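You operate a simulated robot arm through the tools that you are given. There is no shell and no other tool.

You are at the controls of a simulated robot arm. One attempt, no reset.

JOB
Swap the test stub's black gasket for the colour on the joint card.
Fine: open the stub cock first; blank on the wooden board, black gasket in the yellow tray, new gasket in, blank back on, cock shut. Where these are worked on the way, their far stop is far enough and under half their travel is too little: stub cock.

The check looks at the end state, three seconds after you hand in, the way a careful person would. Anything else that was tipped, shoved, dropped, spilled or broken makes it a failure.

ROBOT AND FRAMES
A 7-joint arm with a three-finger gripper, fixed in place. Base frame: the origin is at the foot of the arm, x ahead of it, y to its left, z up; the work surface is at about z = 0.85. Units: m, degrees, N and s.
Its first joint turns from -166.0 to 166.0 degrees. Payload 2.69 kg.
The TCP is the grasp point between the finger pads, 0.03 m short of the fingertips. In the tool frame z runs along the fingers and y along their closing line. Largest opening 0.128 m; the body of the gripper starts 0.117 m behind the TCP.
Orientation is that of the tool frame in the base frame, as a unit quaternion [x, y, z, w]. With the fingers straight down and closing along the base's y, the tool's x points along the base's -x, its y along +y and its z along -z.

CONTROLS
- The arm moves only by the tool servo_tool. Its argument "series" is a list of rows, each a list of 7 numbers: the shift along the tool's x, y, z in m, then the turn, a rotation vector about the tool's x, y, z in degrees, then the opening, from 0 (shut) to 1 (fully open). In form: [[tx, ty, tz, rx, ry, rz, claw], ...]. A call has 1 to 20 rows; each row is the pose to reach, as a shift and turn from the pose commanded when the call began, along the tool's axes at that moment. Each row takes 0.2 s and may step no farther than 0.05 m and 8.6 degrees from the row before; otherwise, or with a gripper value out of range, the whole call is refused. Where a pose cannot be reached the arm comes as near as it can. A force on the tool above 40 N (or 10 N above the force at the start of the call, whichever is more), or a blocked arm, ends the call early, and 0.2 s more pass. Each finger halts on what it meets, pressing with about 36 N; the grip force reading is that of the motor and also rises with nothing between the fingers. The clock runs only during rows and for 0.2 s after the last one: add rows that repeat a pose to give the fingers time. It gives the time, the measured TCP pose, the force on the tool (base axes), the opening and the grip force at its end, in the units of the frame above (readings bear some noise), with the torque about the TCP (base axes, N m) and any sound that the robot's microphone picked up.
- Cameras (640 x 400 px; columns grow to the right, rows downward): "scene" is fixed at [0.2241, -0.6407, 1.5673]; the picture's right is [0.77, -0.64, 0.00], its down [-0.29, -0.34, -0.89] and it looks along [0.57, 0.69, -0.45] (base axes); focal length 332 px, centre (320, 200). "wrist" rides on the gripper at [0.058, 0.054, -0.131] in the tool frame; the picture's right is [-0.68, 0.74, 0.00], its down [-0.62, -0.57, -0.55] and it looks along [-0.40, -0.37, 0.84] (tool axes); focal length 234 px, centre (320, 200). There is no depth. A picture from a camera that has moved, and an enlarged one, comes with that camera's place and axes in the base frame and with its lens. The place of the scene camera against the robot may be out by one fixed shift of up to 0.012 m in any direction.
- grab_frame(camera): a new picture of that camera. No time passes.
- raise_lower(by): slides the trunk up (or, below 0, down) by that many m; the arm rides with it, the base frame stays. It gives what a move gives, with no picture.
- inspect(camera, box): a new picture of the part [left, top, right, bottom] of that camera's present view, enlarged. No time passes.
- hand_in(): hands the job in; it is judged then, once.

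Nothing tells you positions but the pictures and the camera data. Unless the task says otherwise, let go and move clear before handing in.

The tools are called after "Request:" as a command line: name --pt "numbers of a row" for each row, then --argument value for the rest, lists and objects as JSON in quotes. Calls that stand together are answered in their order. servo_tool: Moves the arm, as the interface text tells. Its arguments: {"type":"object","properties":{"series":{"type":"array","items":{"type":"array","items":{"type":"number"}}}},"required":["series"]} The other tools are called the same way: raise_lower (by) slides the trunk up or down; grab_frame (camera) takes a picture; inspect (camera, box) takes an enlarged picture of a part of a camera's view; hand_in () hands the job in.

At the start:

```text
clock: 0.0
position: [0.5969, 0.3613, 1.2866]
orientation: [0.0, 1.0, -0.001, 0.0]
contact_force: [0.5, 0.2, 0.2]
torque: [0.01, -0.01, 0.0]
opening: 0.1282
grip_force: 0.1
trunk travel left (down, up): [-0.2, 0.15]
```

scene: 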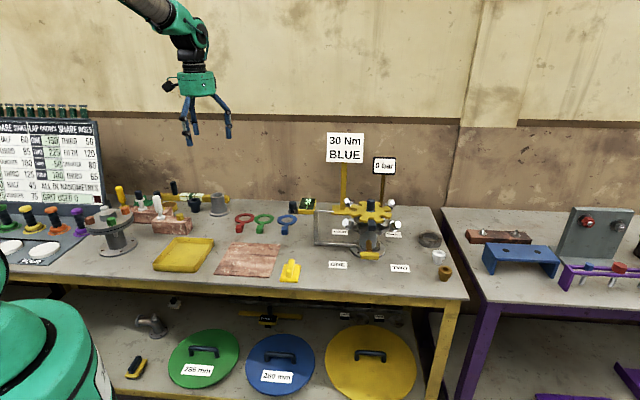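
wrist: 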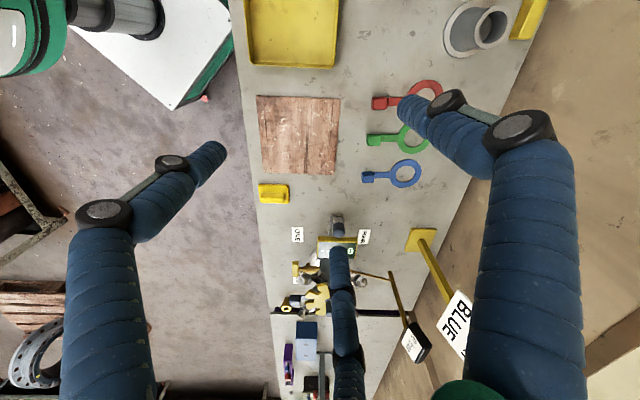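

I see a bench with a yellow tray, a wooden board, three coloured gaskets (red, green, blue), and a test stub with a yellow flange; the joint card says 30 Nm BLUE. I'll zoom in on several parts before moving.

Request:
inspect --camera "scene" --box '[300, 180, 470, 290]'

Request:
inspect --camera "scene" --box '[140, 180, 320, 290]'

Request:
inspect --camera "scene" --box '[310, 120, 420, 190]'

Request:
inspect --camera "wrist" --box '[230, 200, 450, 340]'

Request:
inspect --camera "scene" --box '[0, 180, 160, 280]'

```text
3.64 times, centred on (385, 235) of scene
camera zoom: at [0.2241, -0.6407, 1.5673], right [0.77, -0.64, 0.0], down [-0.29, -0.34, -0.89], along [0.57, 0.69, -0.45], focal length 1208 px, centre (84, 73)
```

zoom: 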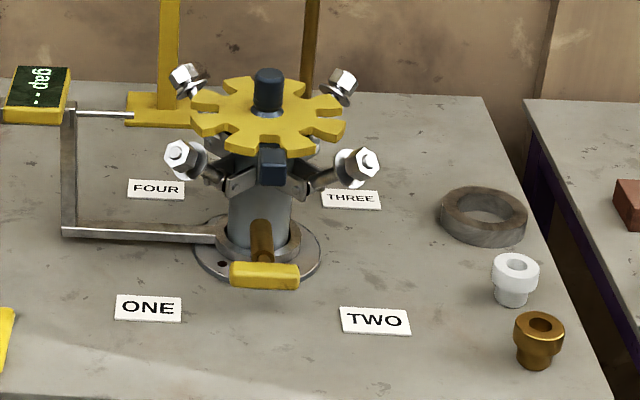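

```text
3.56 times, centred on (230, 235) of scene
camera zoom: at [0.2241, -0.6407, 1.5673], right [0.77, -0.64, 0.0], down [-0.29, -0.34, -0.89], along [0.57, 0.69, -0.45], focal length 1181 px, centre (640, 76)
```

zoom: 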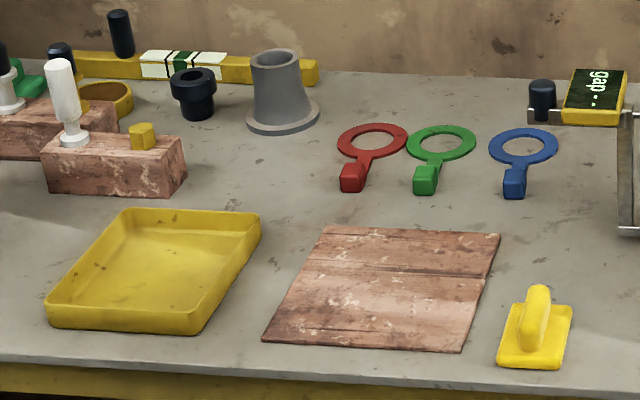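

```text
5.71 times, centred on (365, 155) of scene
camera zoom: at [0.2241, -0.6407, 1.5673], right [0.77, -0.64, 0.0], down [-0.29, -0.34, -0.89], along [0.57, 0.69, -0.45], focal length 1898 px, centre (63, 457)
```

zoom: 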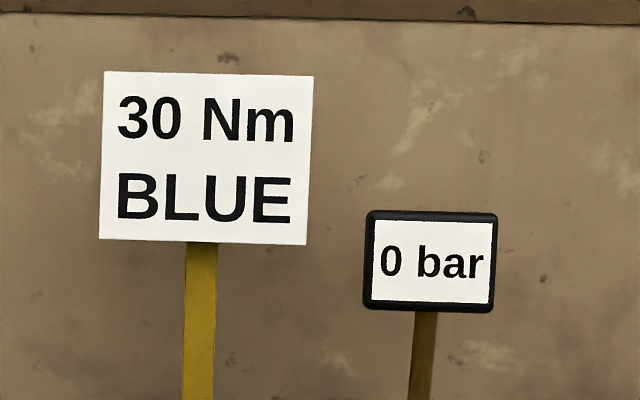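

```text
2.86 times, centred on (340, 270) of wrist
camera zoom: at [0.5383, 0.4128, 1.4177], right [0.68, 0.74, 0.0], down [0.62, -0.57, 0.55], along [0.4, -0.37, -0.84], focal length 669 px, centre (263, 0)
```

zoom: 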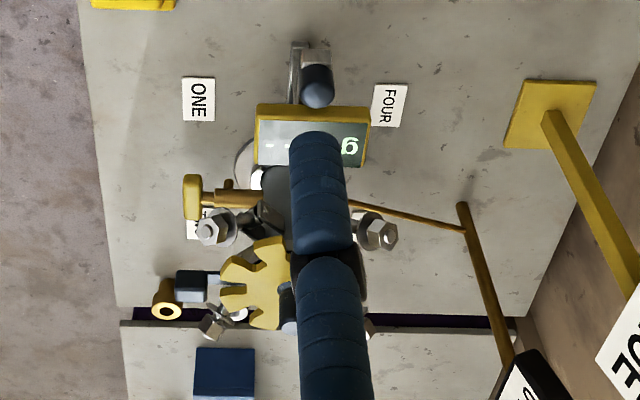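

```text
4.00 times, centred on (80, 230) of scene
camera zoom: at [0.2241, -0.6407, 1.5673], right [0.77, -0.64, 0.0], down [-0.29, -0.34, -0.89], along [0.57, 0.69, -0.45], focal length 1328 px, centre (1280, 80)
```

zoom: 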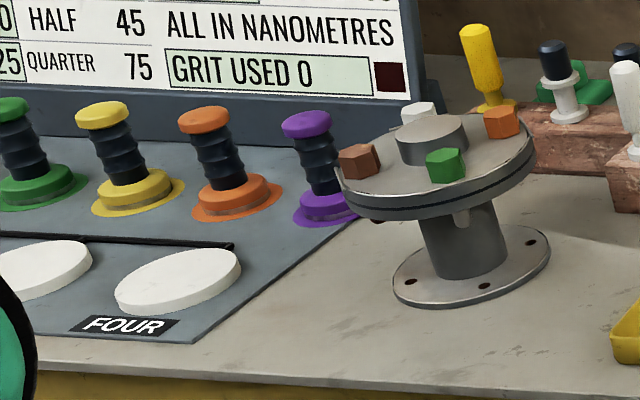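

The joint card says BLUE; the test stub on the right carries the yellow notched blank with a dark knob, swing bolts and a cock with a yellow lever. I'll look at the gripper and then move the wrist camera closer to the stub.

Request:
inspect --camera "scene" --box '[140, 40, 260, 160]'

Request:
servo_tool --pt "-0.03 -0.04 0 0 0 0 1" --pt "-0.06 -0.08 0 0 0 0 1" --pt "-0.09 -0.12 0 0 0 0 1" --pt "-0.12 -0.16 0 0 0 0 1" --pt "-0.15 -0.2 0 0 0 0 1" --pt "-0.16 -0.24 0 0 0 0 1" --pt "-0.16 -0.26 0 0 0 0 1"

```text
3.33 times, centred on (200, 100) of scene
camera zoom: at [0.2241, -0.6407, 1.5673], right [0.77, -0.64, 0.0], down [-0.29, -0.34, -0.89], along [0.57, 0.69, -0.45], focal length 1107 px, centre (720, 533)
```

zoom: 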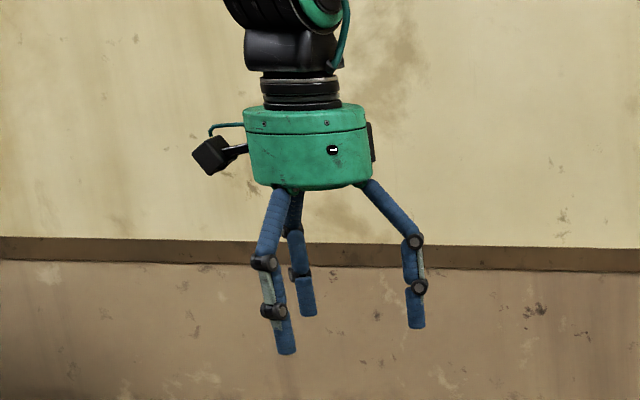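

```text
clock: 1.6
position: [0.7566, 0.1013, 1.2859]
orientation: [-0.001, 1.0, 0.0, 0.0]
contact_force: [-0.1, 0.7, -0.1]
torque: [0.0, -0.02, -0.01]
opening: 0.1278
grip_force: 0.1
trunk travel left (down, up): [-0.2, 0.15]
```

The gripper drew back fine and the arm is now nearer the stub. Next I'll look through the wrist camera.

Request:
grab_frame --camera "wrist"

Request:
grab_frame --camera "scene"

```text
taken
camera wrist: at [0.6977, 0.1533, 1.4173], right [0.68, 0.74, 0.0], down [0.62, -0.57, 0.55], along [0.4, -0.37, -0.84], focal length 234 px, centre (320, 200)
```

wrist: 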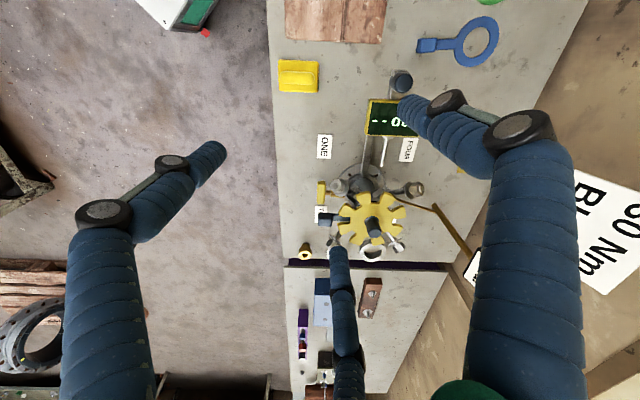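

```text
taken
```

scene: 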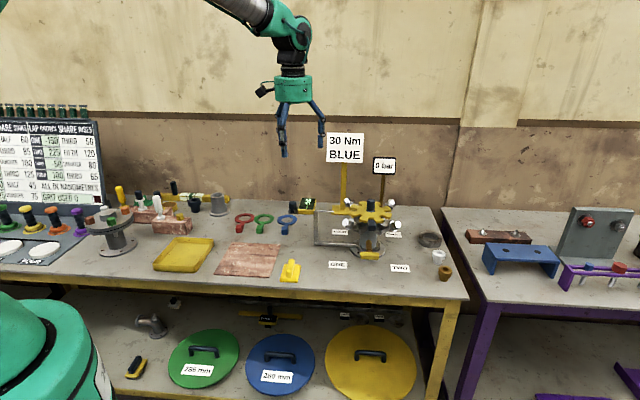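

Request:
inspect --camera "wrist" --box '[290, 90, 450, 260]'

Request:
inspect --camera "wrist" --box '[300, 155, 420, 265]'

Request:
inspect --camera "scene" --box '[330, 185, 410, 265]'

```text
2.35 times, centred on (370, 175) of wrist
camera zoom: at [0.6977, 0.1533, 1.4173], right [0.68, 0.74, 0.0], down [0.62, -0.57, 0.55], along [0.4, -0.37, -0.84], focal length 551 px, centre (202, 259)
```

zoom: 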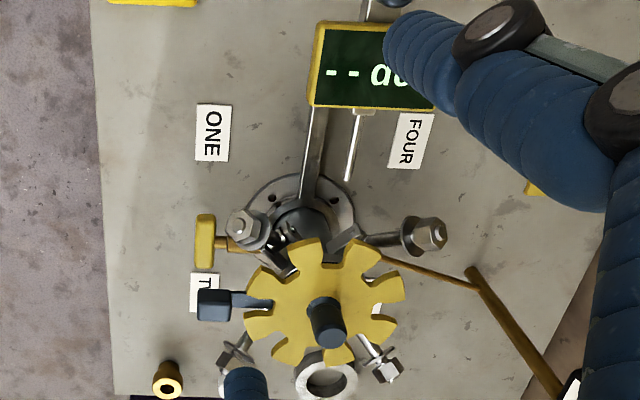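

```text
3.64 times, centred on (360, 210) of wrist
camera zoom: at [0.6977, 0.1533, 1.4173], right [0.68, 0.74, 0.0], down [0.62, -0.57, 0.55], along [0.4, -0.37, -0.84], focal length 852 px, centre (174, 164)
```

zoom: 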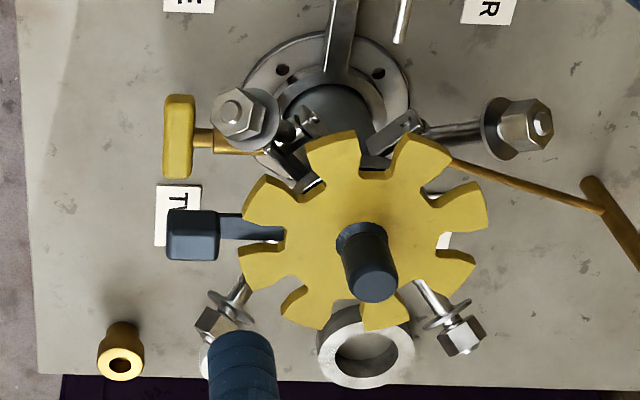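

```text
5.00 times, centred on (370, 225) of scene
camera zoom: at [0.2241, -0.6407, 1.5673], right [0.77, -0.64, 0.0], down [-0.29, -0.34, -0.89], along [0.57, 0.69, -0.45], focal length 1660 px, centre (70, 75)
```

zoom: 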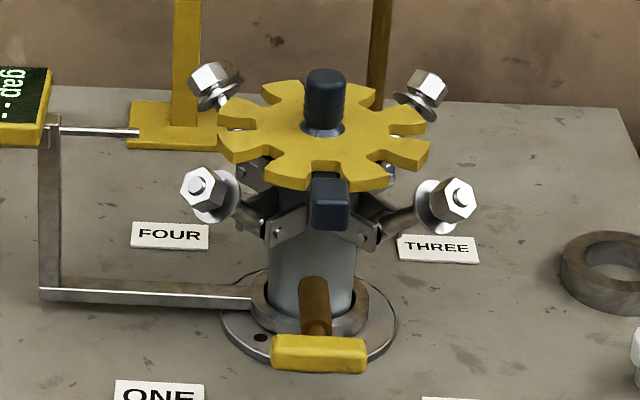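

The bench is turned about 45° to the base; its front edge runs along (1,-1), and the stub stands at about (1.005, 0.022) with its blank top at z≈1.01. The cock's T-bar appears to be at about (0.926, -0.054, 0.907). I'll move the wrist camera closer to look at the cock, gasket and bolts.

Request:
servo_tool --pt "-0.009 -0.02 0.037 0 0 0 1" --pt "-0.018 -0.04 0.074 0 0 0 1" --pt "-0.027 -0.06 0.111 0 0 0 1" --pt "-0.036 -0.08 0.148 0 0 0 1" --pt "-0.043 -0.101 0.186 0 0 0 1" --pt "-0.043 -0.101 0.186 0 0 0 1"

Request:
grab_frame --camera "wrist"

Request:
inspect --camera "wrist" --box '[240, 130, 440, 280]'

Request:
grab_frame --camera "scene"

```text
clock: 3.0
position: [0.7989, -0.0031, 1.0955]
orientation: [0.0, 1.0, 0.0, 0.0]
contact_force: [0.5, -1.2, -1.0]
torque: [0.05, 0.04, 0.0]
opening: 0.128
grip_force: 0.0
trunk travel left (down, up): [-0.2, 0.15]
```

```text
taken
camera wrist: at [0.7409, 0.0489, 1.2283], right [0.68, 0.74, 0.0], down [0.62, -0.57, 0.55], along [0.4, -0.37, -0.84], focal length 234 px, centre (320, 200)
```

wrist: 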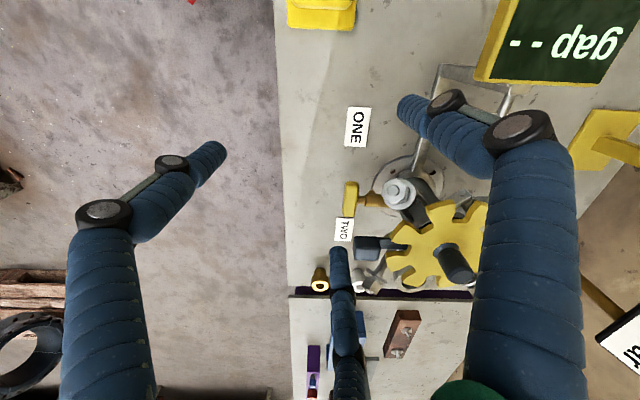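

```text
2.67 times, centred on (340, 205) of wrist
camera zoom: at [0.7409, 0.0489, 1.2283], right [0.68, 0.74, 0.0], down [0.62, -0.57, 0.55], along [0.4, -0.37, -0.84], focal length 624 px, centre (267, 187)
```

zoom: 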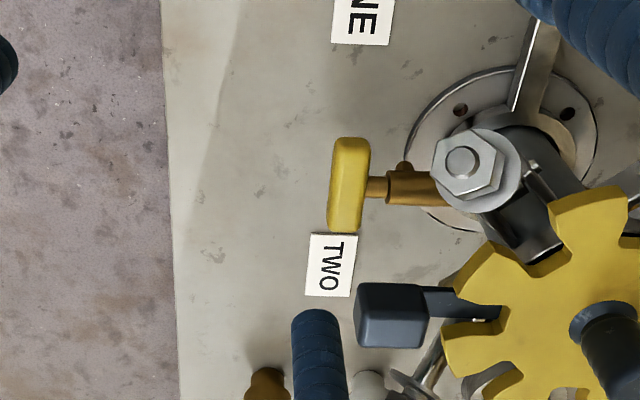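

```text
taken
```

scene: 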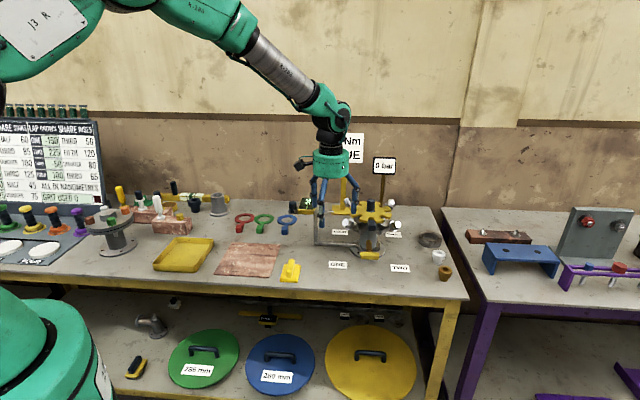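

The cock is a brass stem pointing to the bench front with a horizontal yellow T-bar; it should turn about the stem axis. I'll back away and turn the wrist so the tool can approach that T-bar horizontally from the front with the camera above.

Request:
servo_tool --pt "0.02 -0.04 -0.011 0 0 0 1" --pt "0.04 -0.08 -0.022 0 0 0 1" --pt "0.06 -0.12 -0.033 0 0 0 1" --pt "0.08 -0.16 -0.044 0 0 8 1" --pt "0.099 -0.197 -0.055 0 0 16 1" --pt "0.099 -0.197 -0.055 0 0 24 1" --pt "0.099 -0.197 -0.055 0 0 32 1" --pt "0.099 -0.197 -0.055 0 0 40 1" --pt "0.099 -0.197 -0.055 0 0 48 1" --pt "0.099 -0.197 -0.055 0 0 56 1" --pt "0.099 -0.197 -0.055 0 0 64 1" --pt "0.099 -0.197 -0.055 0 0 72 1" --pt "0.099 -0.197 -0.055 0 0 80 1" --pt "0.099 -0.197 -0.055 0 0 80 1"

```text
clock: 6.0
position: [0.7004, -0.1973, 1.1553]
orientation: [0.643, 0.766, 0.0, 0.0]
contact_force: [0.1, 0.9, -0.2]
torque: [-0.02, -0.02, -0.01]
opening: 0.1279
grip_force: 0.2
trunk travel left (down, up): [-0.2, 0.15]
```

The wrist turned freely. I'll continue to the full 135° yaw.

Request:
servo_tool --pt "0 0 0 0 0 8 1" --pt "0 0 0 0 0 16 1" --pt "0 0 0 0 0 24 1" --pt "0 0 0 0 0 32 1" --pt "0 0 0 0 0 40 1" --pt "0 0 0 0 0 48 1" --pt "0 0 0 0 0 55 1" --pt "0 0 0 0 0 55 1"

```text
clock: 7.8
position: [0.7016, -0.1967, 1.1547]
orientation: [0.924, 0.382, 0.0, 0.0]
contact_force: [0.1, -0.3, 0.1]
torque: [0.03, -0.02, 0.0]
opening: 0.128
grip_force: 0.0
trunk travel left (down, up): [-0.2, 0.15]
```

Yaw reached. Now pitching the tool to horizontal, pointing into the bench.

Request:
servo_tool --pt "0 0 0 0 8 0 1" --pt "0 0 0 0 16 0 1" --pt "0 0 0 0 24 0 1" --pt "0 0 0 0 32 0 1" --pt "0 0 0 0 40 0 1" --pt "0 0 0 0 48 0 1" --pt "0 0 0 0 56 0 1" --pt "0 0 0 0 64 0 1" --pt "0 0 0 0 72 0 1" --pt "0 0 0 0 80 0 1" --pt "0 0 0 0 85 0 1" --pt "0 0 0 0 90 0 1" --pt "0 0 0 0 90 0 1"

Request:
grab_frame --camera "scene"

Request:
grab_frame --camera "wrist"

```text
clock: 10.6
position: [0.7007, -0.1959, 1.1538]
orientation: [0.653, 0.271, 0.653, -0.272]
contact_force: [0.4, -0.3, -0.3]
torque: [0.0, 0.01, 0.0]
opening: 0.1279
grip_force: 0.2
trunk travel left (down, up): [-0.2, 0.15]
```

```text
taken
```

scene: 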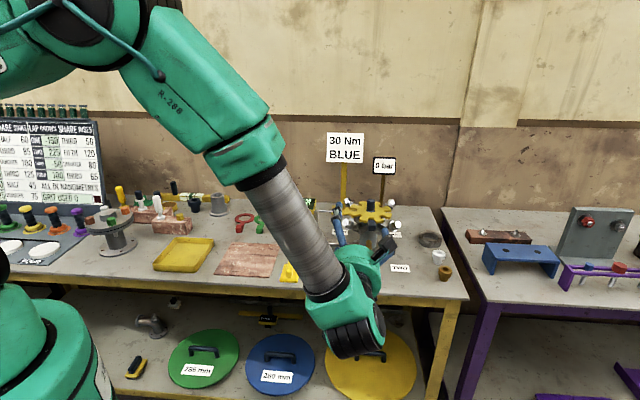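

```text
taken
camera wrist: at [0.6464, -0.3293, 1.2139], right [0.52, -0.52, -0.68], down [-0.79, 0.01, -0.62], along [0.33, 0.85, -0.4], focal length 234 px, centre (320, 200)
```

wrist: 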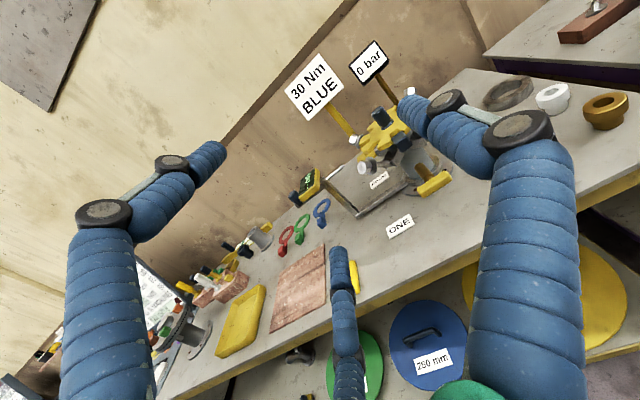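

The tool is horizontal and pointing into the bench. I'll zoom in on the cock from here for a better fix before closing in.

Request:
inspect --camera "wrist" --box '[350, 90, 510, 220]'

Request:
servo_tool --pt "-0.04 0.01 0 0 0 0 1" --pt "-0.08 0.02 0 0 0 0 1" --pt "-0.12 0.03 0 0 0 0 1" --pt "-0.16 0.04 0 0 0 0 1" --pt "-0.2 0.05 0 0 0 0 1" --pt "-0.24 0.062 0 0 0 0 1" --pt "-0.24 0.062 0 0 0 0 1"

Request:
grab_frame --camera "wrist"

Request:
inspect --camera "wrist" --box '[300, 70, 480, 200]'

Request:
grab_frame --camera "scene"

```text
3.08 times, centred on (430, 155) of wrist
camera zoom: at [0.6464, -0.3293, 1.2139], right [0.52, -0.52, -0.68], down [-0.79, 0.01, -0.62], along [0.33, 0.85, -0.4], focal length 720 px, centre (-18, 338)
```

zoom: 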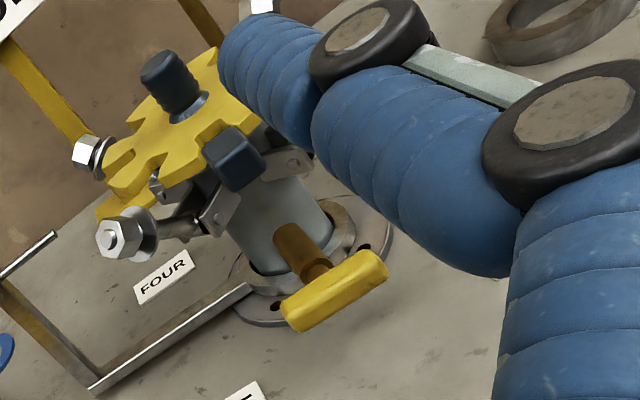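

```text
clock: 12.2
position: [0.7467, -0.2445, 0.9126]
orientation: [0.653, 0.27, 0.653, -0.27]
contact_force: [0.3, -0.3, -0.3]
torque: [0.02, 0.0, 0.04]
opening: 0.1279
grip_force: 0.0
trunk travel left (down, up): [-0.2, 0.15]
```

```text
taken
camera wrist: at [0.6913, -0.3765, 0.9737], right [0.52, -0.52, -0.68], down [-0.79, 0.01, -0.62], along [0.33, 0.85, -0.4], focal length 234 px, centre (320, 200)
```

wrist: 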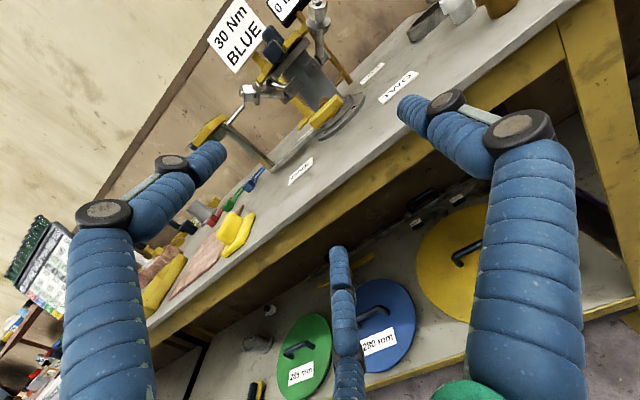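

```text
3.08 times, centred on (390, 135) of wrist
camera zoom: at [0.6913, -0.3765, 0.9737], right [0.52, -0.52, -0.68], down [-0.79, 0.01, -0.62], along [0.33, 0.85, -0.4], focal length 720 px, centre (105, 400)
```

zoom: 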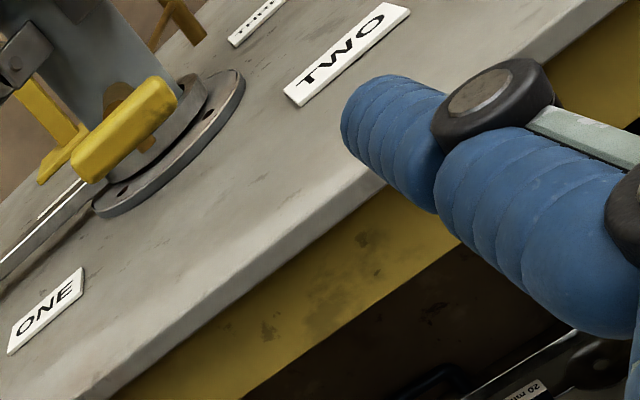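

```text
taken
```

scene: 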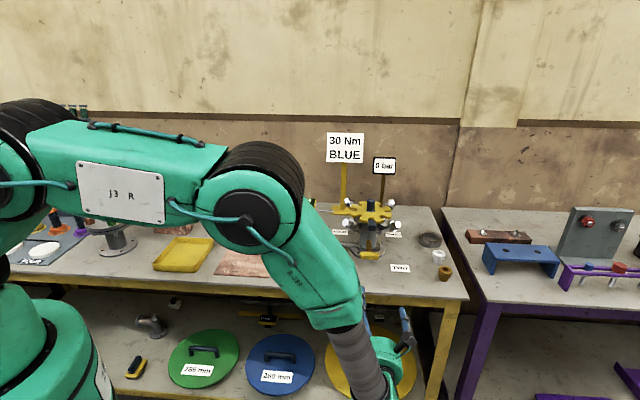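

The bar centre resolves to about (0.935, -0.060, 0.90), lying horizontally along the bench front; the bench front edge is about 0.12 m in front of it. I'll roll the tool 90° so the fingers close vertically across the bar and narrow the opening.

Request:
servo_tool --pt "0 0 0 0 0 -8 0.6" --pt "0 0 0 0 0 -16 0.42" --pt "0 0 0 0 0 -24 0.42" --pt "0 0 0 0 0 -32 0.42" --pt "0 0 0 0 0 -40 0.42" --pt "0 0 0 0 0 -48 0.42" --pt "0 0 0 0 0 -56 0.42" --pt "0 0 0 0 0 -64 0.42" --pt "0 0 0 0 0 -72 0.42" --pt "0 0 0 0 0 -80 0.42" --pt "-0.012 0.002 0.0 0 0 -86 0.42" --pt "-0.012 0.002 0.0 0 0 -90 0.42" --pt "-0.012 0.002 0.05 0 0 -90 0.42" --pt "-0.012 0.002 0.1 0 0 -90 0.42" --pt "-0.012 0.002 0.1 0 0 -90 0.42"

Request:
grab_frame --camera "wrist"

Request:
grab_frame --camera "scene"

```text
clock: 15.4
position: [0.8166, -0.1706, 0.9032]
orientation: [0.271, 0.654, 0.653, 0.271]
contact_force: [1.1, 0.8, 0.0]
torque: [-0.01, 0.01, -0.01]
opening: 0.0537
grip_force: 0.0
trunk travel left (down, up): [-0.2, 0.15]
```

```text
taken
camera wrist: at [0.6829, -0.2243, 0.9573], right [0.48, -0.48, 0.74], down [0.05, -0.82, -0.56], along [0.88, 0.31, -0.37], focal length 234 px, centre (320, 200)
```

wrist: 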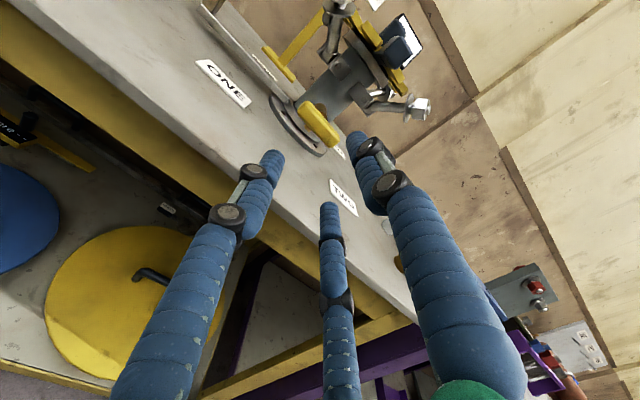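

```text
taken
```

scene: 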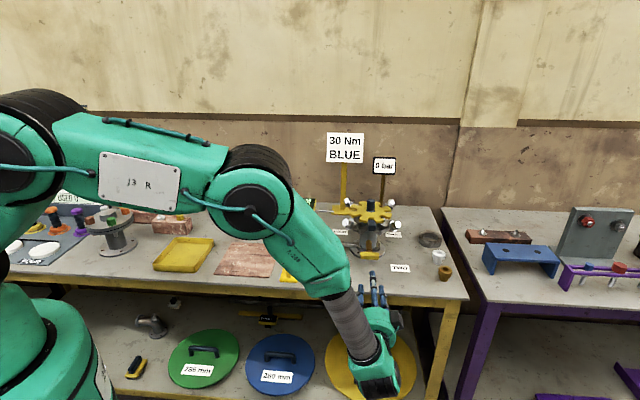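

The bar lines up with the tool axis in the wrist view. I'll zoom to check the alignment before sliding onto it.

Request:
inspect --camera "wrist" --box '[240, 70, 400, 170]'

```text
4.00 times, centred on (320, 120) of wrist
camera zoom: at [0.6829, -0.2243, 0.9573], right [0.48, -0.48, 0.74], down [0.05, -0.82, -0.56], along [0.88, 0.31, -0.37], focal length 937 px, centre (320, 520)
```

zoom: 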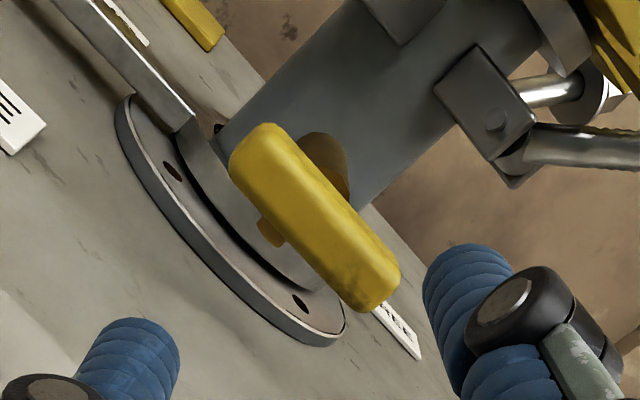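

Aligned within about 1–2 mm. Sliding forward so the fingers straddle the bar, then closing.

Request:
servo_tool --pt "0 0 0.04 0 0 0 0.42" --pt "0 0 0.08 0 0 0 0.42" --pt "0 0 0.115 0 0 0 0.42" --pt "0 0 0.144 0 0 0 0.42" --pt "0 0 0.144 0 0 0 0.42"

Request:
grab_frame --camera "wrist"

Request:
inspect --camera "scene" --box '[320, 190, 430, 290]'

```text
clock: 16.3
position: [0.9058, -0.085, 0.8999]
orientation: [0.273, 0.652, 0.653, 0.27]
contact_force: [-5.4, -7.3, 1.0]
torque: [-0.09, 0.08, 0.06]
opening: 0.0563
grip_force: 0.9
trunk travel left (down, up): [-0.2, 0.15]
stopped in row 4: the force on the tool passed its limit at 125 N (the readings are from after the stop); the commanded pose is now the measured one
```

```text
taken
camera wrist: at [0.7704, -0.1375, 0.955], right [0.48, -0.48, 0.73], down [0.04, -0.82, -0.57], along [0.88, 0.3, -0.37], focal length 234 px, centre (320, 200)
```

wrist: 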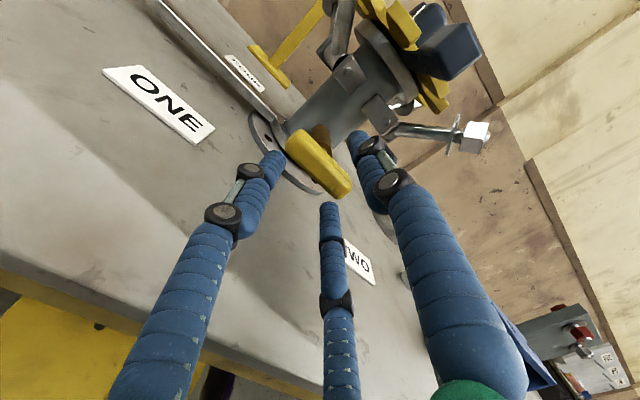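

```text
4.00 times, centred on (375, 240) of scene
camera zoom: at [0.2241, -0.6407, 1.5673], right [0.77, -0.64, 0.0], down [-0.29, -0.34, -0.89], along [0.57, 0.69, -0.45], focal length 1328 px, centre (100, 40)
```

zoom: 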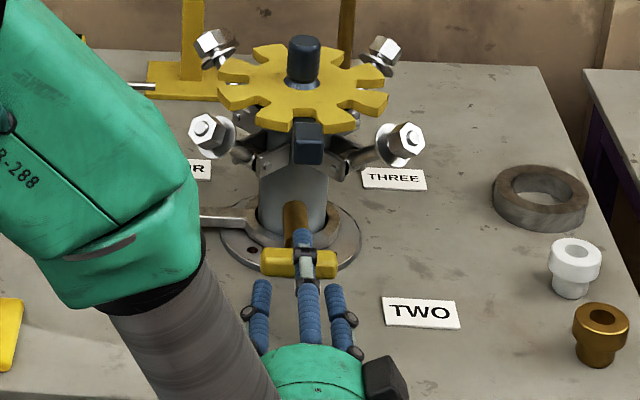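

Something stopped the fingers with the tips just at the bar's front face. I'll look closely before trying again.

Request:
inspect --camera "wrist" --box '[240, 100, 440, 240]'

Request:
inspect --camera "scene" --box '[350, 230, 410, 280]'

```text
2.86 times, centred on (340, 170) of wrist
camera zoom: at [0.7704, -0.1375, 0.955], right [0.48, -0.48, 0.73], down [0.04, -0.82, -0.57], along [0.88, 0.3, -0.37], focal length 669 px, centre (263, 286)
```

zoom: 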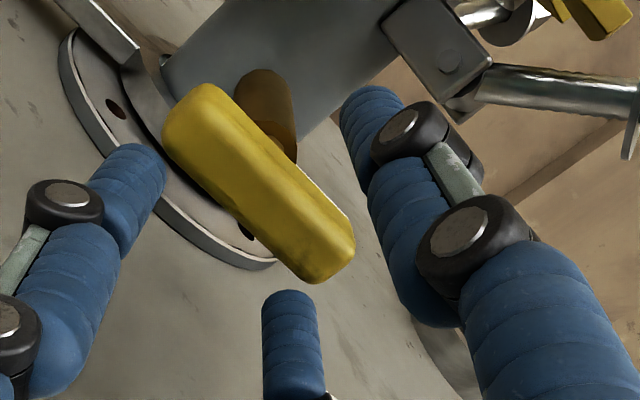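

```text
8.00 times, centred on (380, 255) of scene
camera zoom: at [0.2241, -0.6407, 1.5673], right [0.77, -0.64, 0.0], down [-0.29, -0.34, -0.89], along [0.57, 0.69, -0.45], focal length 2656 px, centre (-160, -240)
```

zoom: 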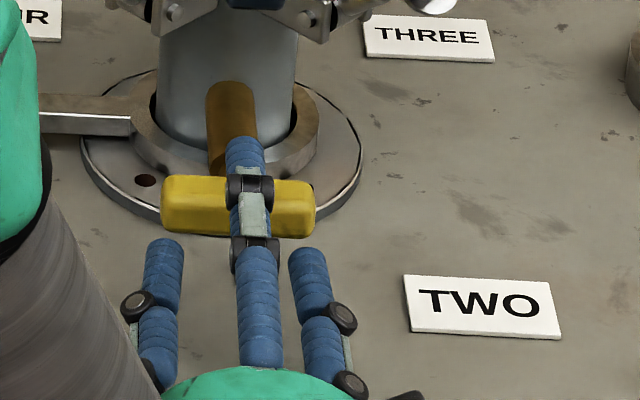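

The picture shows three jaws (one at tool +y, two on the -y side), and the contact was at about 13 mm below the axis — the two lower jaws met the bar's lower edge. I'll back off, lower the tool about 9 mm so the bar sits between the upper jaw and the lower pair, and advance gently.

Request:
servo_tool --pt "0 0 -0.015 0 0 0 0.5" --pt "0 -0.009 -0.015 0 0 0 0.5" --pt "0 -0.009 -0.015 0 0 0 0.5"

Request:
inspect --camera "wrist" --box '[220, 80, 440, 240]'

```text
clock: 17.1
position: [0.8954, -0.0929, 0.892]
orientation: [0.272, 0.653, 0.654, 0.27]
contact_force: [-0.4, 0.1, 0.3]
torque: [-0.01, -0.06, -0.01]
opening: 0.064
grip_force: 0.1
trunk travel left (down, up): [-0.2, 0.15]
```

```text
2.50 times, centred on (330, 160) of wrist
camera zoom: at [0.7605, -0.1464, 0.9464], right [0.48, -0.48, 0.73], down [0.04, -0.82, -0.57], along [0.88, 0.3, -0.37], focal length 585 px, centre (295, 300)
```

zoom: 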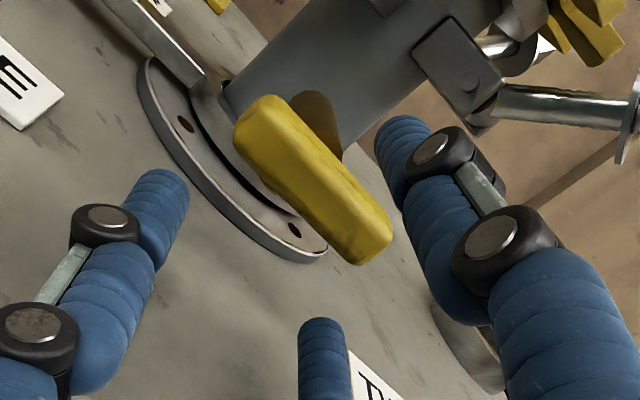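

Request:
servo_tool --pt "0 0 0.01 0 0 0 0.5" --pt "0 0 0.018 0 0 0 0.5" --pt "0 0 0.026 0 0 0 0.5" --pt "0 0 0.034 0 0 0 0.5" --pt "0 0 0.034 0 0 0 0.5"

Request:
inspect --camera "wrist" --box '[220, 80, 440, 240]'

Request:
inspect --camera "scene" --box '[350, 230, 410, 280]'

```text
clock: 18.3
position: [0.9201, -0.0689, 0.8919]
orientation: [0.272, 0.653, 0.653, 0.27]
contact_force: [0.2, 0.4, 0.0]
torque: [0.01, 0.02, -0.01]
opening: 0.0641
grip_force: 0.0
trunk travel left (down, up): [-0.2, 0.15]
```

```text
2.50 times, centred on (330, 160) of wrist
camera zoom: at [0.7849, -0.1224, 0.946], right [0.48, -0.48, 0.73], down [0.04, -0.82, -0.57], along [0.88, 0.3, -0.37], focal length 585 px, centre (295, 300)
```

zoom: 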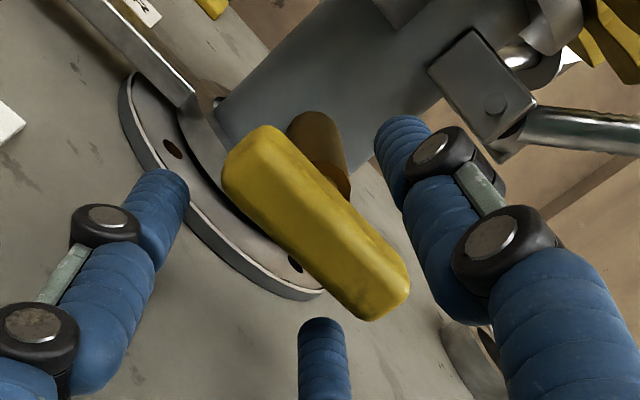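

```text
8.00 times, centred on (380, 255) of scene
camera zoom: at [0.2241, -0.6407, 1.5673], right [0.77, -0.64, 0.0], down [-0.29, -0.34, -0.89], along [0.57, 0.69, -0.45], focal length 2656 px, centre (-160, -240)
```

zoom: 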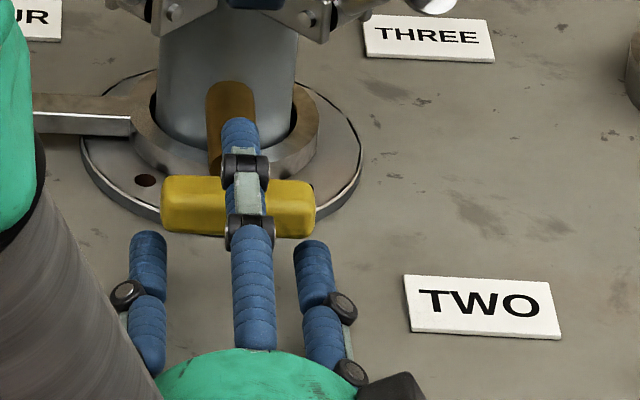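

No contact now. I'll raise the tool ~5 mm to centre the bar for a three-jaw close, then close gently.

Request:
servo_tool --pt "0 0.0055 0 0 0 0 0.5" --pt "0 0.0055 0 0 0 0 0.3" --pt "0 0.0055 0 0 0 0 0.2" --pt "0 0.0055 0 0 0 0 0.2"

Request:
inspect --camera "wrist" --box '[220, 80, 440, 240]'

Request:
inspect --camera "scene" --box '[350, 230, 410, 280]'

```text
clock: 19.3
position: [0.9181, -0.0682, 0.8942]
orientation: [0.274, 0.653, 0.653, 0.268]
contact_force: [-10.4, 5.6, -15.4]
torque: [-0.3, -0.11, 0.25]
opening: 0.031
grip_force: 44.8
trunk travel left (down, up): [-0.2, 0.15]
```

```text
2.50 times, centred on (330, 160) of wrist
camera zoom: at [0.7841, -0.1217, 0.9494], right [0.48, -0.48, 0.73], down [0.04, -0.82, -0.57], along [0.88, 0.31, -0.38], focal length 585 px, centre (295, 300)
```

zoom: 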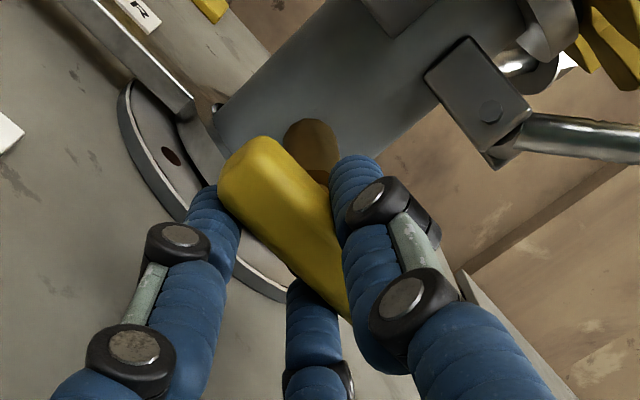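

```text
8.00 times, centred on (380, 255) of scene
camera zoom: at [0.2241, -0.6407, 1.5673], right [0.77, -0.64, 0.0], down [-0.29, -0.34, -0.89], along [0.57, 0.69, -0.45], focal length 2656 px, centre (-160, -240)
```

zoom: 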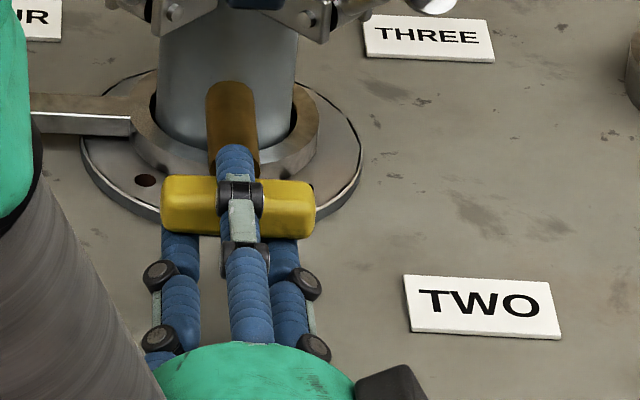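

The three jaws are physically real and now hold the bar (opening 0.031). I'll try turning gently clockwise (tool +z) and read torque and pictures.

Request:
servo_tool --pt "0.0005 0.0003 0 0 0 4 0.15" --pt "0.001 0.0006 0 0 0 8 0.15" --pt "0.0014 0.001 0 0 0 12 0.15" --pt "0.0018 0.0014 0 0 0 16 0.15"

Request:
inspect --camera "scene" --box '[350, 230, 410, 280]'

Request:
inspect --camera "wrist" --box '[220, 80, 440, 240]'

```text
clock: 20.1
position: [0.9191, -0.0692, 0.8914]
orientation: [0.329, 0.628, 0.672, 0.213]
contact_force: [16.6, -1.4, -19.6]
torque: [-2.24, -2.47, 0.31]
opening: 0.0345
grip_force: 45.1
trunk travel left (down, up): [-0.2, 0.15]
stopped in row 3: the force on the tool passed its limit at 42 N (the readings are from after the stop); the commanded pose is now the measured one
```

```text
8.00 times, centred on (380, 255) of scene
camera zoom: at [0.2241, -0.6407, 1.5673], right [0.77, -0.64, 0.0], down [-0.29, -0.34, -0.89], along [0.57, 0.69, -0.45], focal length 2656 px, centre (-160, -240)
```

zoom: 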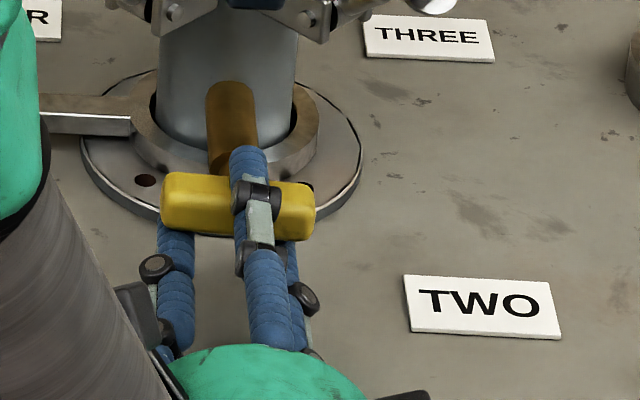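

```text
2.50 times, centred on (330, 160) of wrist
camera zoom: at [0.7919, -0.1292, 0.9575], right [0.56, -0.56, 0.6], down [-0.04, -0.75, -0.66], along [0.83, 0.35, -0.44], focal length 585 px, centre (295, 300)
```

zoom: 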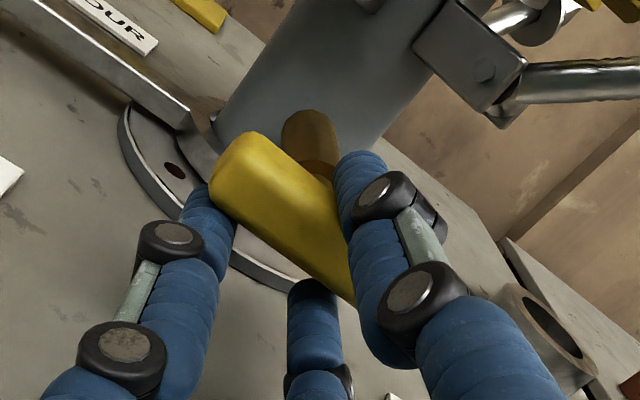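

Turning that way is met by a firm stop (about 3.3 N·m), so this is the shut stop. I'll go back and turn the other way.

Request:
servo_tool --pt "0.0 0.0008 0 0 0 -5 0.15" --pt "0.0001 0.0016 0 0 0 -10 0.15" --pt "-0.0006 0.0015 0 0 0 -14 0.15" --pt "-0.0012 0.0013 0 0 0 -18 0.15" --pt "-0.0018 0.0013 0 0 0 -22 0.15" --pt "-0.0025 0.0013 0 0 0 -26 0.15" --pt "-0.0032 0.0013 0 0 0 -30 0.15" --pt "-0.0038 0.0014 0 0 0 -34 0.15"

Request:
inspect --camera "scene" --box '[350, 230, 410, 280]'

Request:
inspect --camera "wrist" --box '[220, 80, 440, 240]'

```text
clock: 21.9
position: [0.9199, -0.071, 0.8941]
orientation: [0.132, 0.696, 0.582, 0.399]
contact_force: [4.8, 19.8, -12.9]
torque: [-0.02, -0.09, 0.39]
opening: 0.0307
grip_force: 44.6
trunk travel left (down, up): [-0.2, 0.15]
```

```text
8.00 times, centred on (380, 255) of scene
camera zoom: at [0.2241, -0.6407, 1.5673], right [0.77, -0.64, 0.0], down [-0.29, -0.34, -0.89], along [0.57, 0.69, -0.45], focal length 2656 px, centre (-160, -240)
```

zoom: 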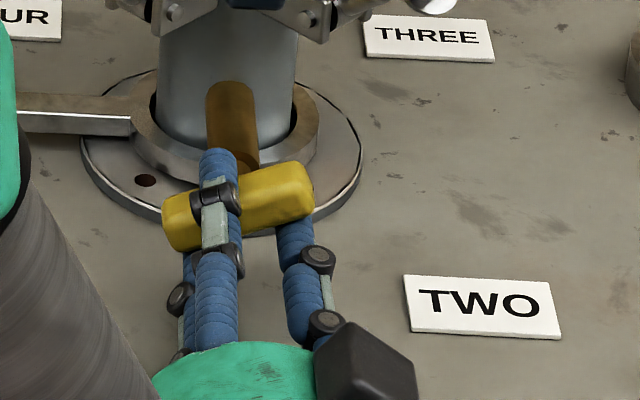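

```text
2.50 times, centred on (330, 160) of wrist
camera zoom: at [0.7739, -0.1116, 0.9212], right [0.23, -0.23, 0.95], down [0.17, -0.95, -0.27], along [0.96, 0.22, -0.18], focal length 585 px, centre (295, 300)
```

zoom: 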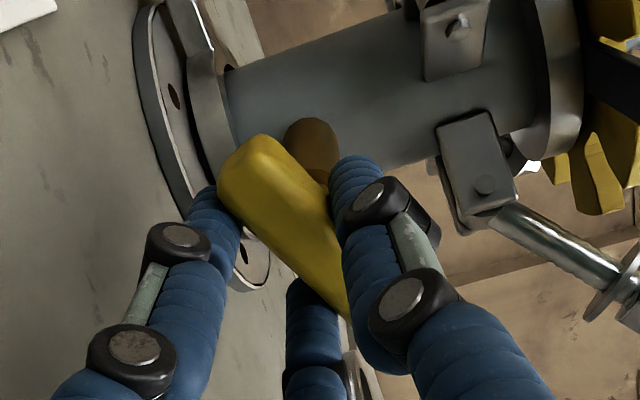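

It turns freely the other way (counter-clockwise seen from the front), now about 24°. Continuing toward 90°.

Request:
servo_tool --pt "-0.0007 -0.0003 0.0 0 0 -5.5 0.15" --pt "-0.0013 -0.0006 0.0 0 0 -11 0.15" --pt "-0.002 -0.0009 0.0 0 0 -16.5 0.15" --pt "-0.0027 -0.0012 0.0 0 0 -22 0.15" --pt "-0.0033 -0.0015 0.0 0 0 -27.5 0.15" --pt "-0.004 -0.0018 0.0 0 0 -33 0.15" --pt "-0.0047 -0.0017 0.0 0 0 -38.5 0.15"

Request:
inspect --camera "scene" --box '[350, 230, 410, 280]'

```text
clock: 23.5
position: [0.9236, -0.0724, 0.8953]
orientation: [-0.105, 0.7, 0.418, 0.569]
contact_force: [-22.7, 28.1, -10.4]
torque: [-0.09, -0.23, 1.08]
opening: 0.0308
grip_force: 44.8
trunk travel left (down, up): [-0.2, 0.15]
```

```text
8.00 times, centred on (380, 255) of scene
camera zoom: at [0.2241, -0.6407, 1.5673], right [0.77, -0.64, 0.0], down [-0.29, -0.34, -0.89], along [0.57, 0.69, -0.45], focal length 2656 px, centre (-160, -240)
```

zoom: 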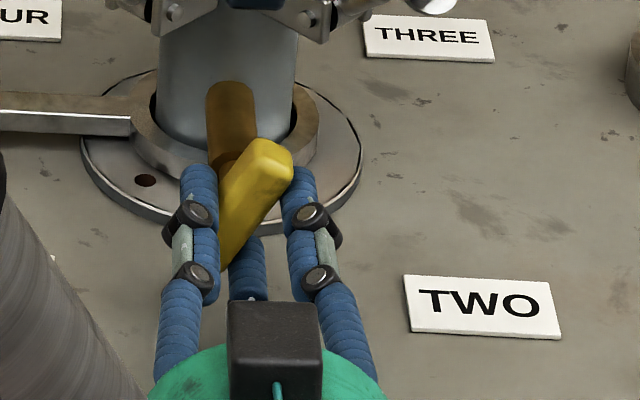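

About 62° open; the side force shows my pivot estimate is slightly off, so I'll relax sideways before finishing the turn.

Request:
servo_tool --pt "0.0014 0.0027 0 0 0 0 0.15" --pt "0.0028 0.0053 0 0 0 0 0.15"

```text
clock: 24.1
position: [0.9235, -0.073, 0.8954]
orientation: [-0.104, 0.701, 0.417, 0.57]
contact_force: [14.1, 1.5, -19.4]
torque: [-1.29, 1.16, 0.88]
opening: 0.031
grip_force: 45.5
trunk travel left (down, up): [-0.2, 0.15]
```

Request:
servo_tool --pt "0.0003 -0.0005 0 0 0 -5 0.15" --pt "0.0005 -0.001 0 0 0 -10 0.15" --pt "0.0008 -0.0016 0 0 0 -15 0.15" --pt "0.0008 -0.0016 0 0 0 -20 0.15" --pt "0.0008 -0.0016 0 0 0 -25 0.15"

Request:
inspect --camera "scene" --box '[350, 230, 410, 280]'

```text
clock: 25.5
position: [0.9247, -0.0746, 0.8982]
orientation: [-0.254, 0.659, 0.283, 0.649]
contact_force: [1.0, -4.5, 0.2]
torque: [-0.3, 0.25, 0.09]
opening: 0.0313
grip_force: 44.6
trunk travel left (down, up): [-0.2, 0.15]
stopped in row 5: the force on the tool passed its limit at 41 N (the readings are from after the stop); the commanded pose is now the measured one
```

```text
8.00 times, centred on (380, 255) of scene
camera zoom: at [0.2241, -0.6407, 1.5673], right [0.77, -0.64, 0.0], down [-0.29, -0.34, -0.89], along [0.57, 0.69, -0.45], focal length 2656 px, centre (-160, -240)
```

zoom: 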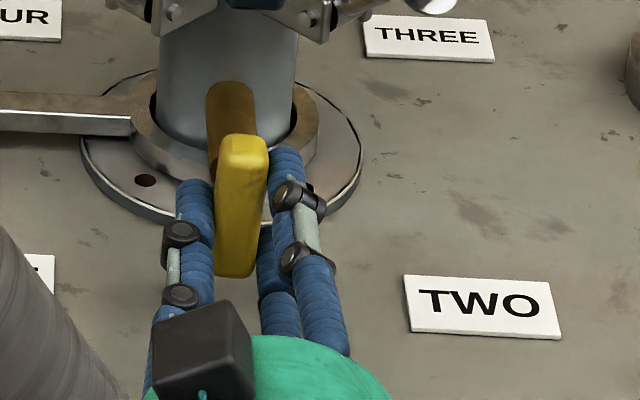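

The handle is now about 87° round, upright: cock open. I'll release and back straight out.

Request:
servo_tool --pt "0 0 0 0 0 0 0.3" --pt "0 0 0 0 0 0 0.4" --pt "0 0 0 0 0 0 0.4" --pt "0 0 -0.03 0 0 0 0.4" --pt "0 0 -0.07 0 0 0 0.4" --pt "0 0 -0.11 0 0 0 0.4" --pt "0 0 -0.15 0 0 0 0.4" --pt "0 0 -0.19 0 0 0 0.4" --pt "0 0 -0.23 0 0 0 0.4" --pt "0 0 -0.23 0 0 0 0.4"

Request:
inspect --camera "scene" --box '[320, 140, 430, 290]'

Request:
grab_frame --camera "scene"

```text
clock: 27.7
position: [0.7573, -0.2374, 0.8995]
orientation: [-0.255, 0.659, 0.283, 0.649]
contact_force: [-0.3, 1.1, 0.5]
torque: [0.02, 0.01, 0.02]
opening: 0.0512
grip_force: 0.0
trunk travel left (down, up): [-0.2, 0.15]
```

```text
2.67 times, centred on (375, 215) of scene
camera zoom: at [0.2241, -0.6407, 1.5673], right [0.77, -0.64, 0.0], down [-0.29, -0.34, -0.89], along [0.57, 0.69, -0.45], focal length 886 px, centre (173, 160)
```

zoom: 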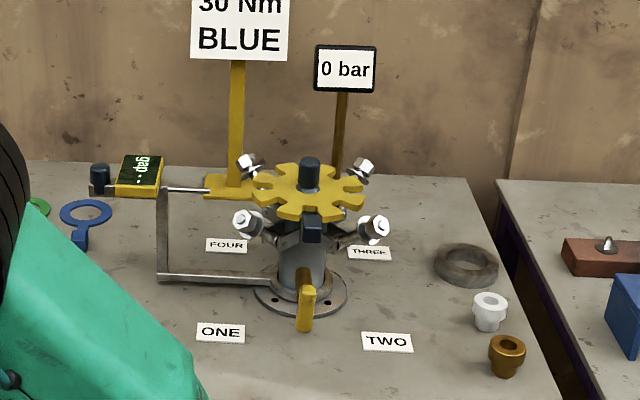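

```text
taken
```

scene: 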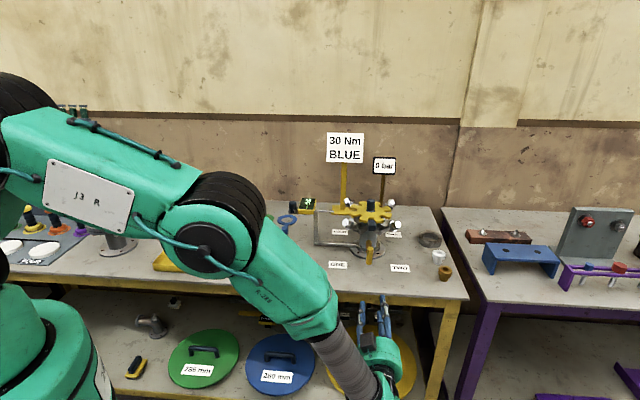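

The cock handle is upright (open) and everything else looks undisturbed. Now I'll rise clear of the bench and square up the roll, then pitch the tool back to pointing down.

Request:
servo_tool --pt "-0.044 0 0 0 0 -1.3 0.5" --pt "-0.088 0 0 0 0 -2.6 0.5" --pt "-0.132 0 0 0 0 -2.6 0.5" --pt "-0.176 0 0 0 0 -2.6 0.5" --pt "-0.22 0 0 0 0 -2.6 0.5" --pt "-0.264 0 0 0 0 -2.6 0.5" --pt "-0.308 0 0 0 0 -2.6 0.5" --pt "-0.35 0 0 0 0 -2.6 0.5" --pt "-0.35 0 0 0 0 -2.6 0.5"

Request:
servo_tool --pt "0 0 0 0 8.2 0 0.6" --pt "0 0 0 0 16.4 0 0.6" --pt "0 0 0 0 24.6 0 0.6" --pt "0 0 0 0 32.8 0 0.6" --pt "0 0 0 0 41 0 0.6" --pt "0 0 0 0 49.2 0 0.6" --pt "0 0 0 0 57.4 0 0.6" --pt "0 0 0 0 65.6 0 0.6" --pt "0 0 0 0 73.8 0 0.6" --pt "0 0 0 0 82 0 0.6" --pt "0 0 0 0 90 0 0.6" --pt "0 0 0 0 90 0 0.6"

Request:
grab_frame --camera "wrist"

Request:
grab_frame --camera "scene"

```text
clock: 29.7
position: [0.7708, -0.2464, 1.2456]
orientation: [-0.269, 0.653, 0.268, 0.655]
contact_force: [-0.6, 0.9, -0.8]
torque: [-0.01, -0.02, -0.04]
opening: 0.0641
grip_force: 0.0
trunk travel left (down, up): [-0.2, 0.15]
```

```text
clock: 32.3
position: [0.7714, -0.244, 1.2483]
orientation: [-0.379, 0.925, -0.002, 0.0]
contact_force: [1.0, 0.3, -0.5]
torque: [-0.05, 0.05, -0.04]
opening: 0.0768
grip_force: 0.1
trunk travel left (down, up): [-0.2, 0.15]
```

```text
taken
camera wrist: at [0.6907, -0.25, 1.3797], right [-0.04, 1.0, 0.0], down [0.83, 0.03, 0.55], along [0.55, 0.02, -0.84], focal length 234 px, centre (320, 200)
```

wrist: 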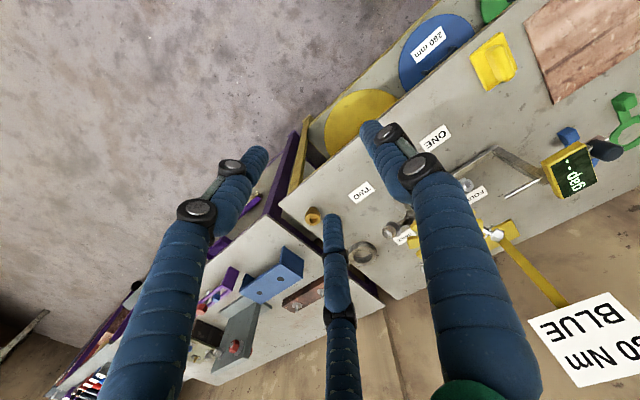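

```text
taken
```

scene: 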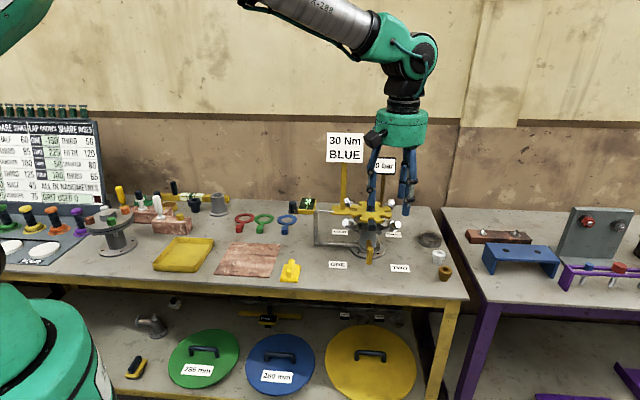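

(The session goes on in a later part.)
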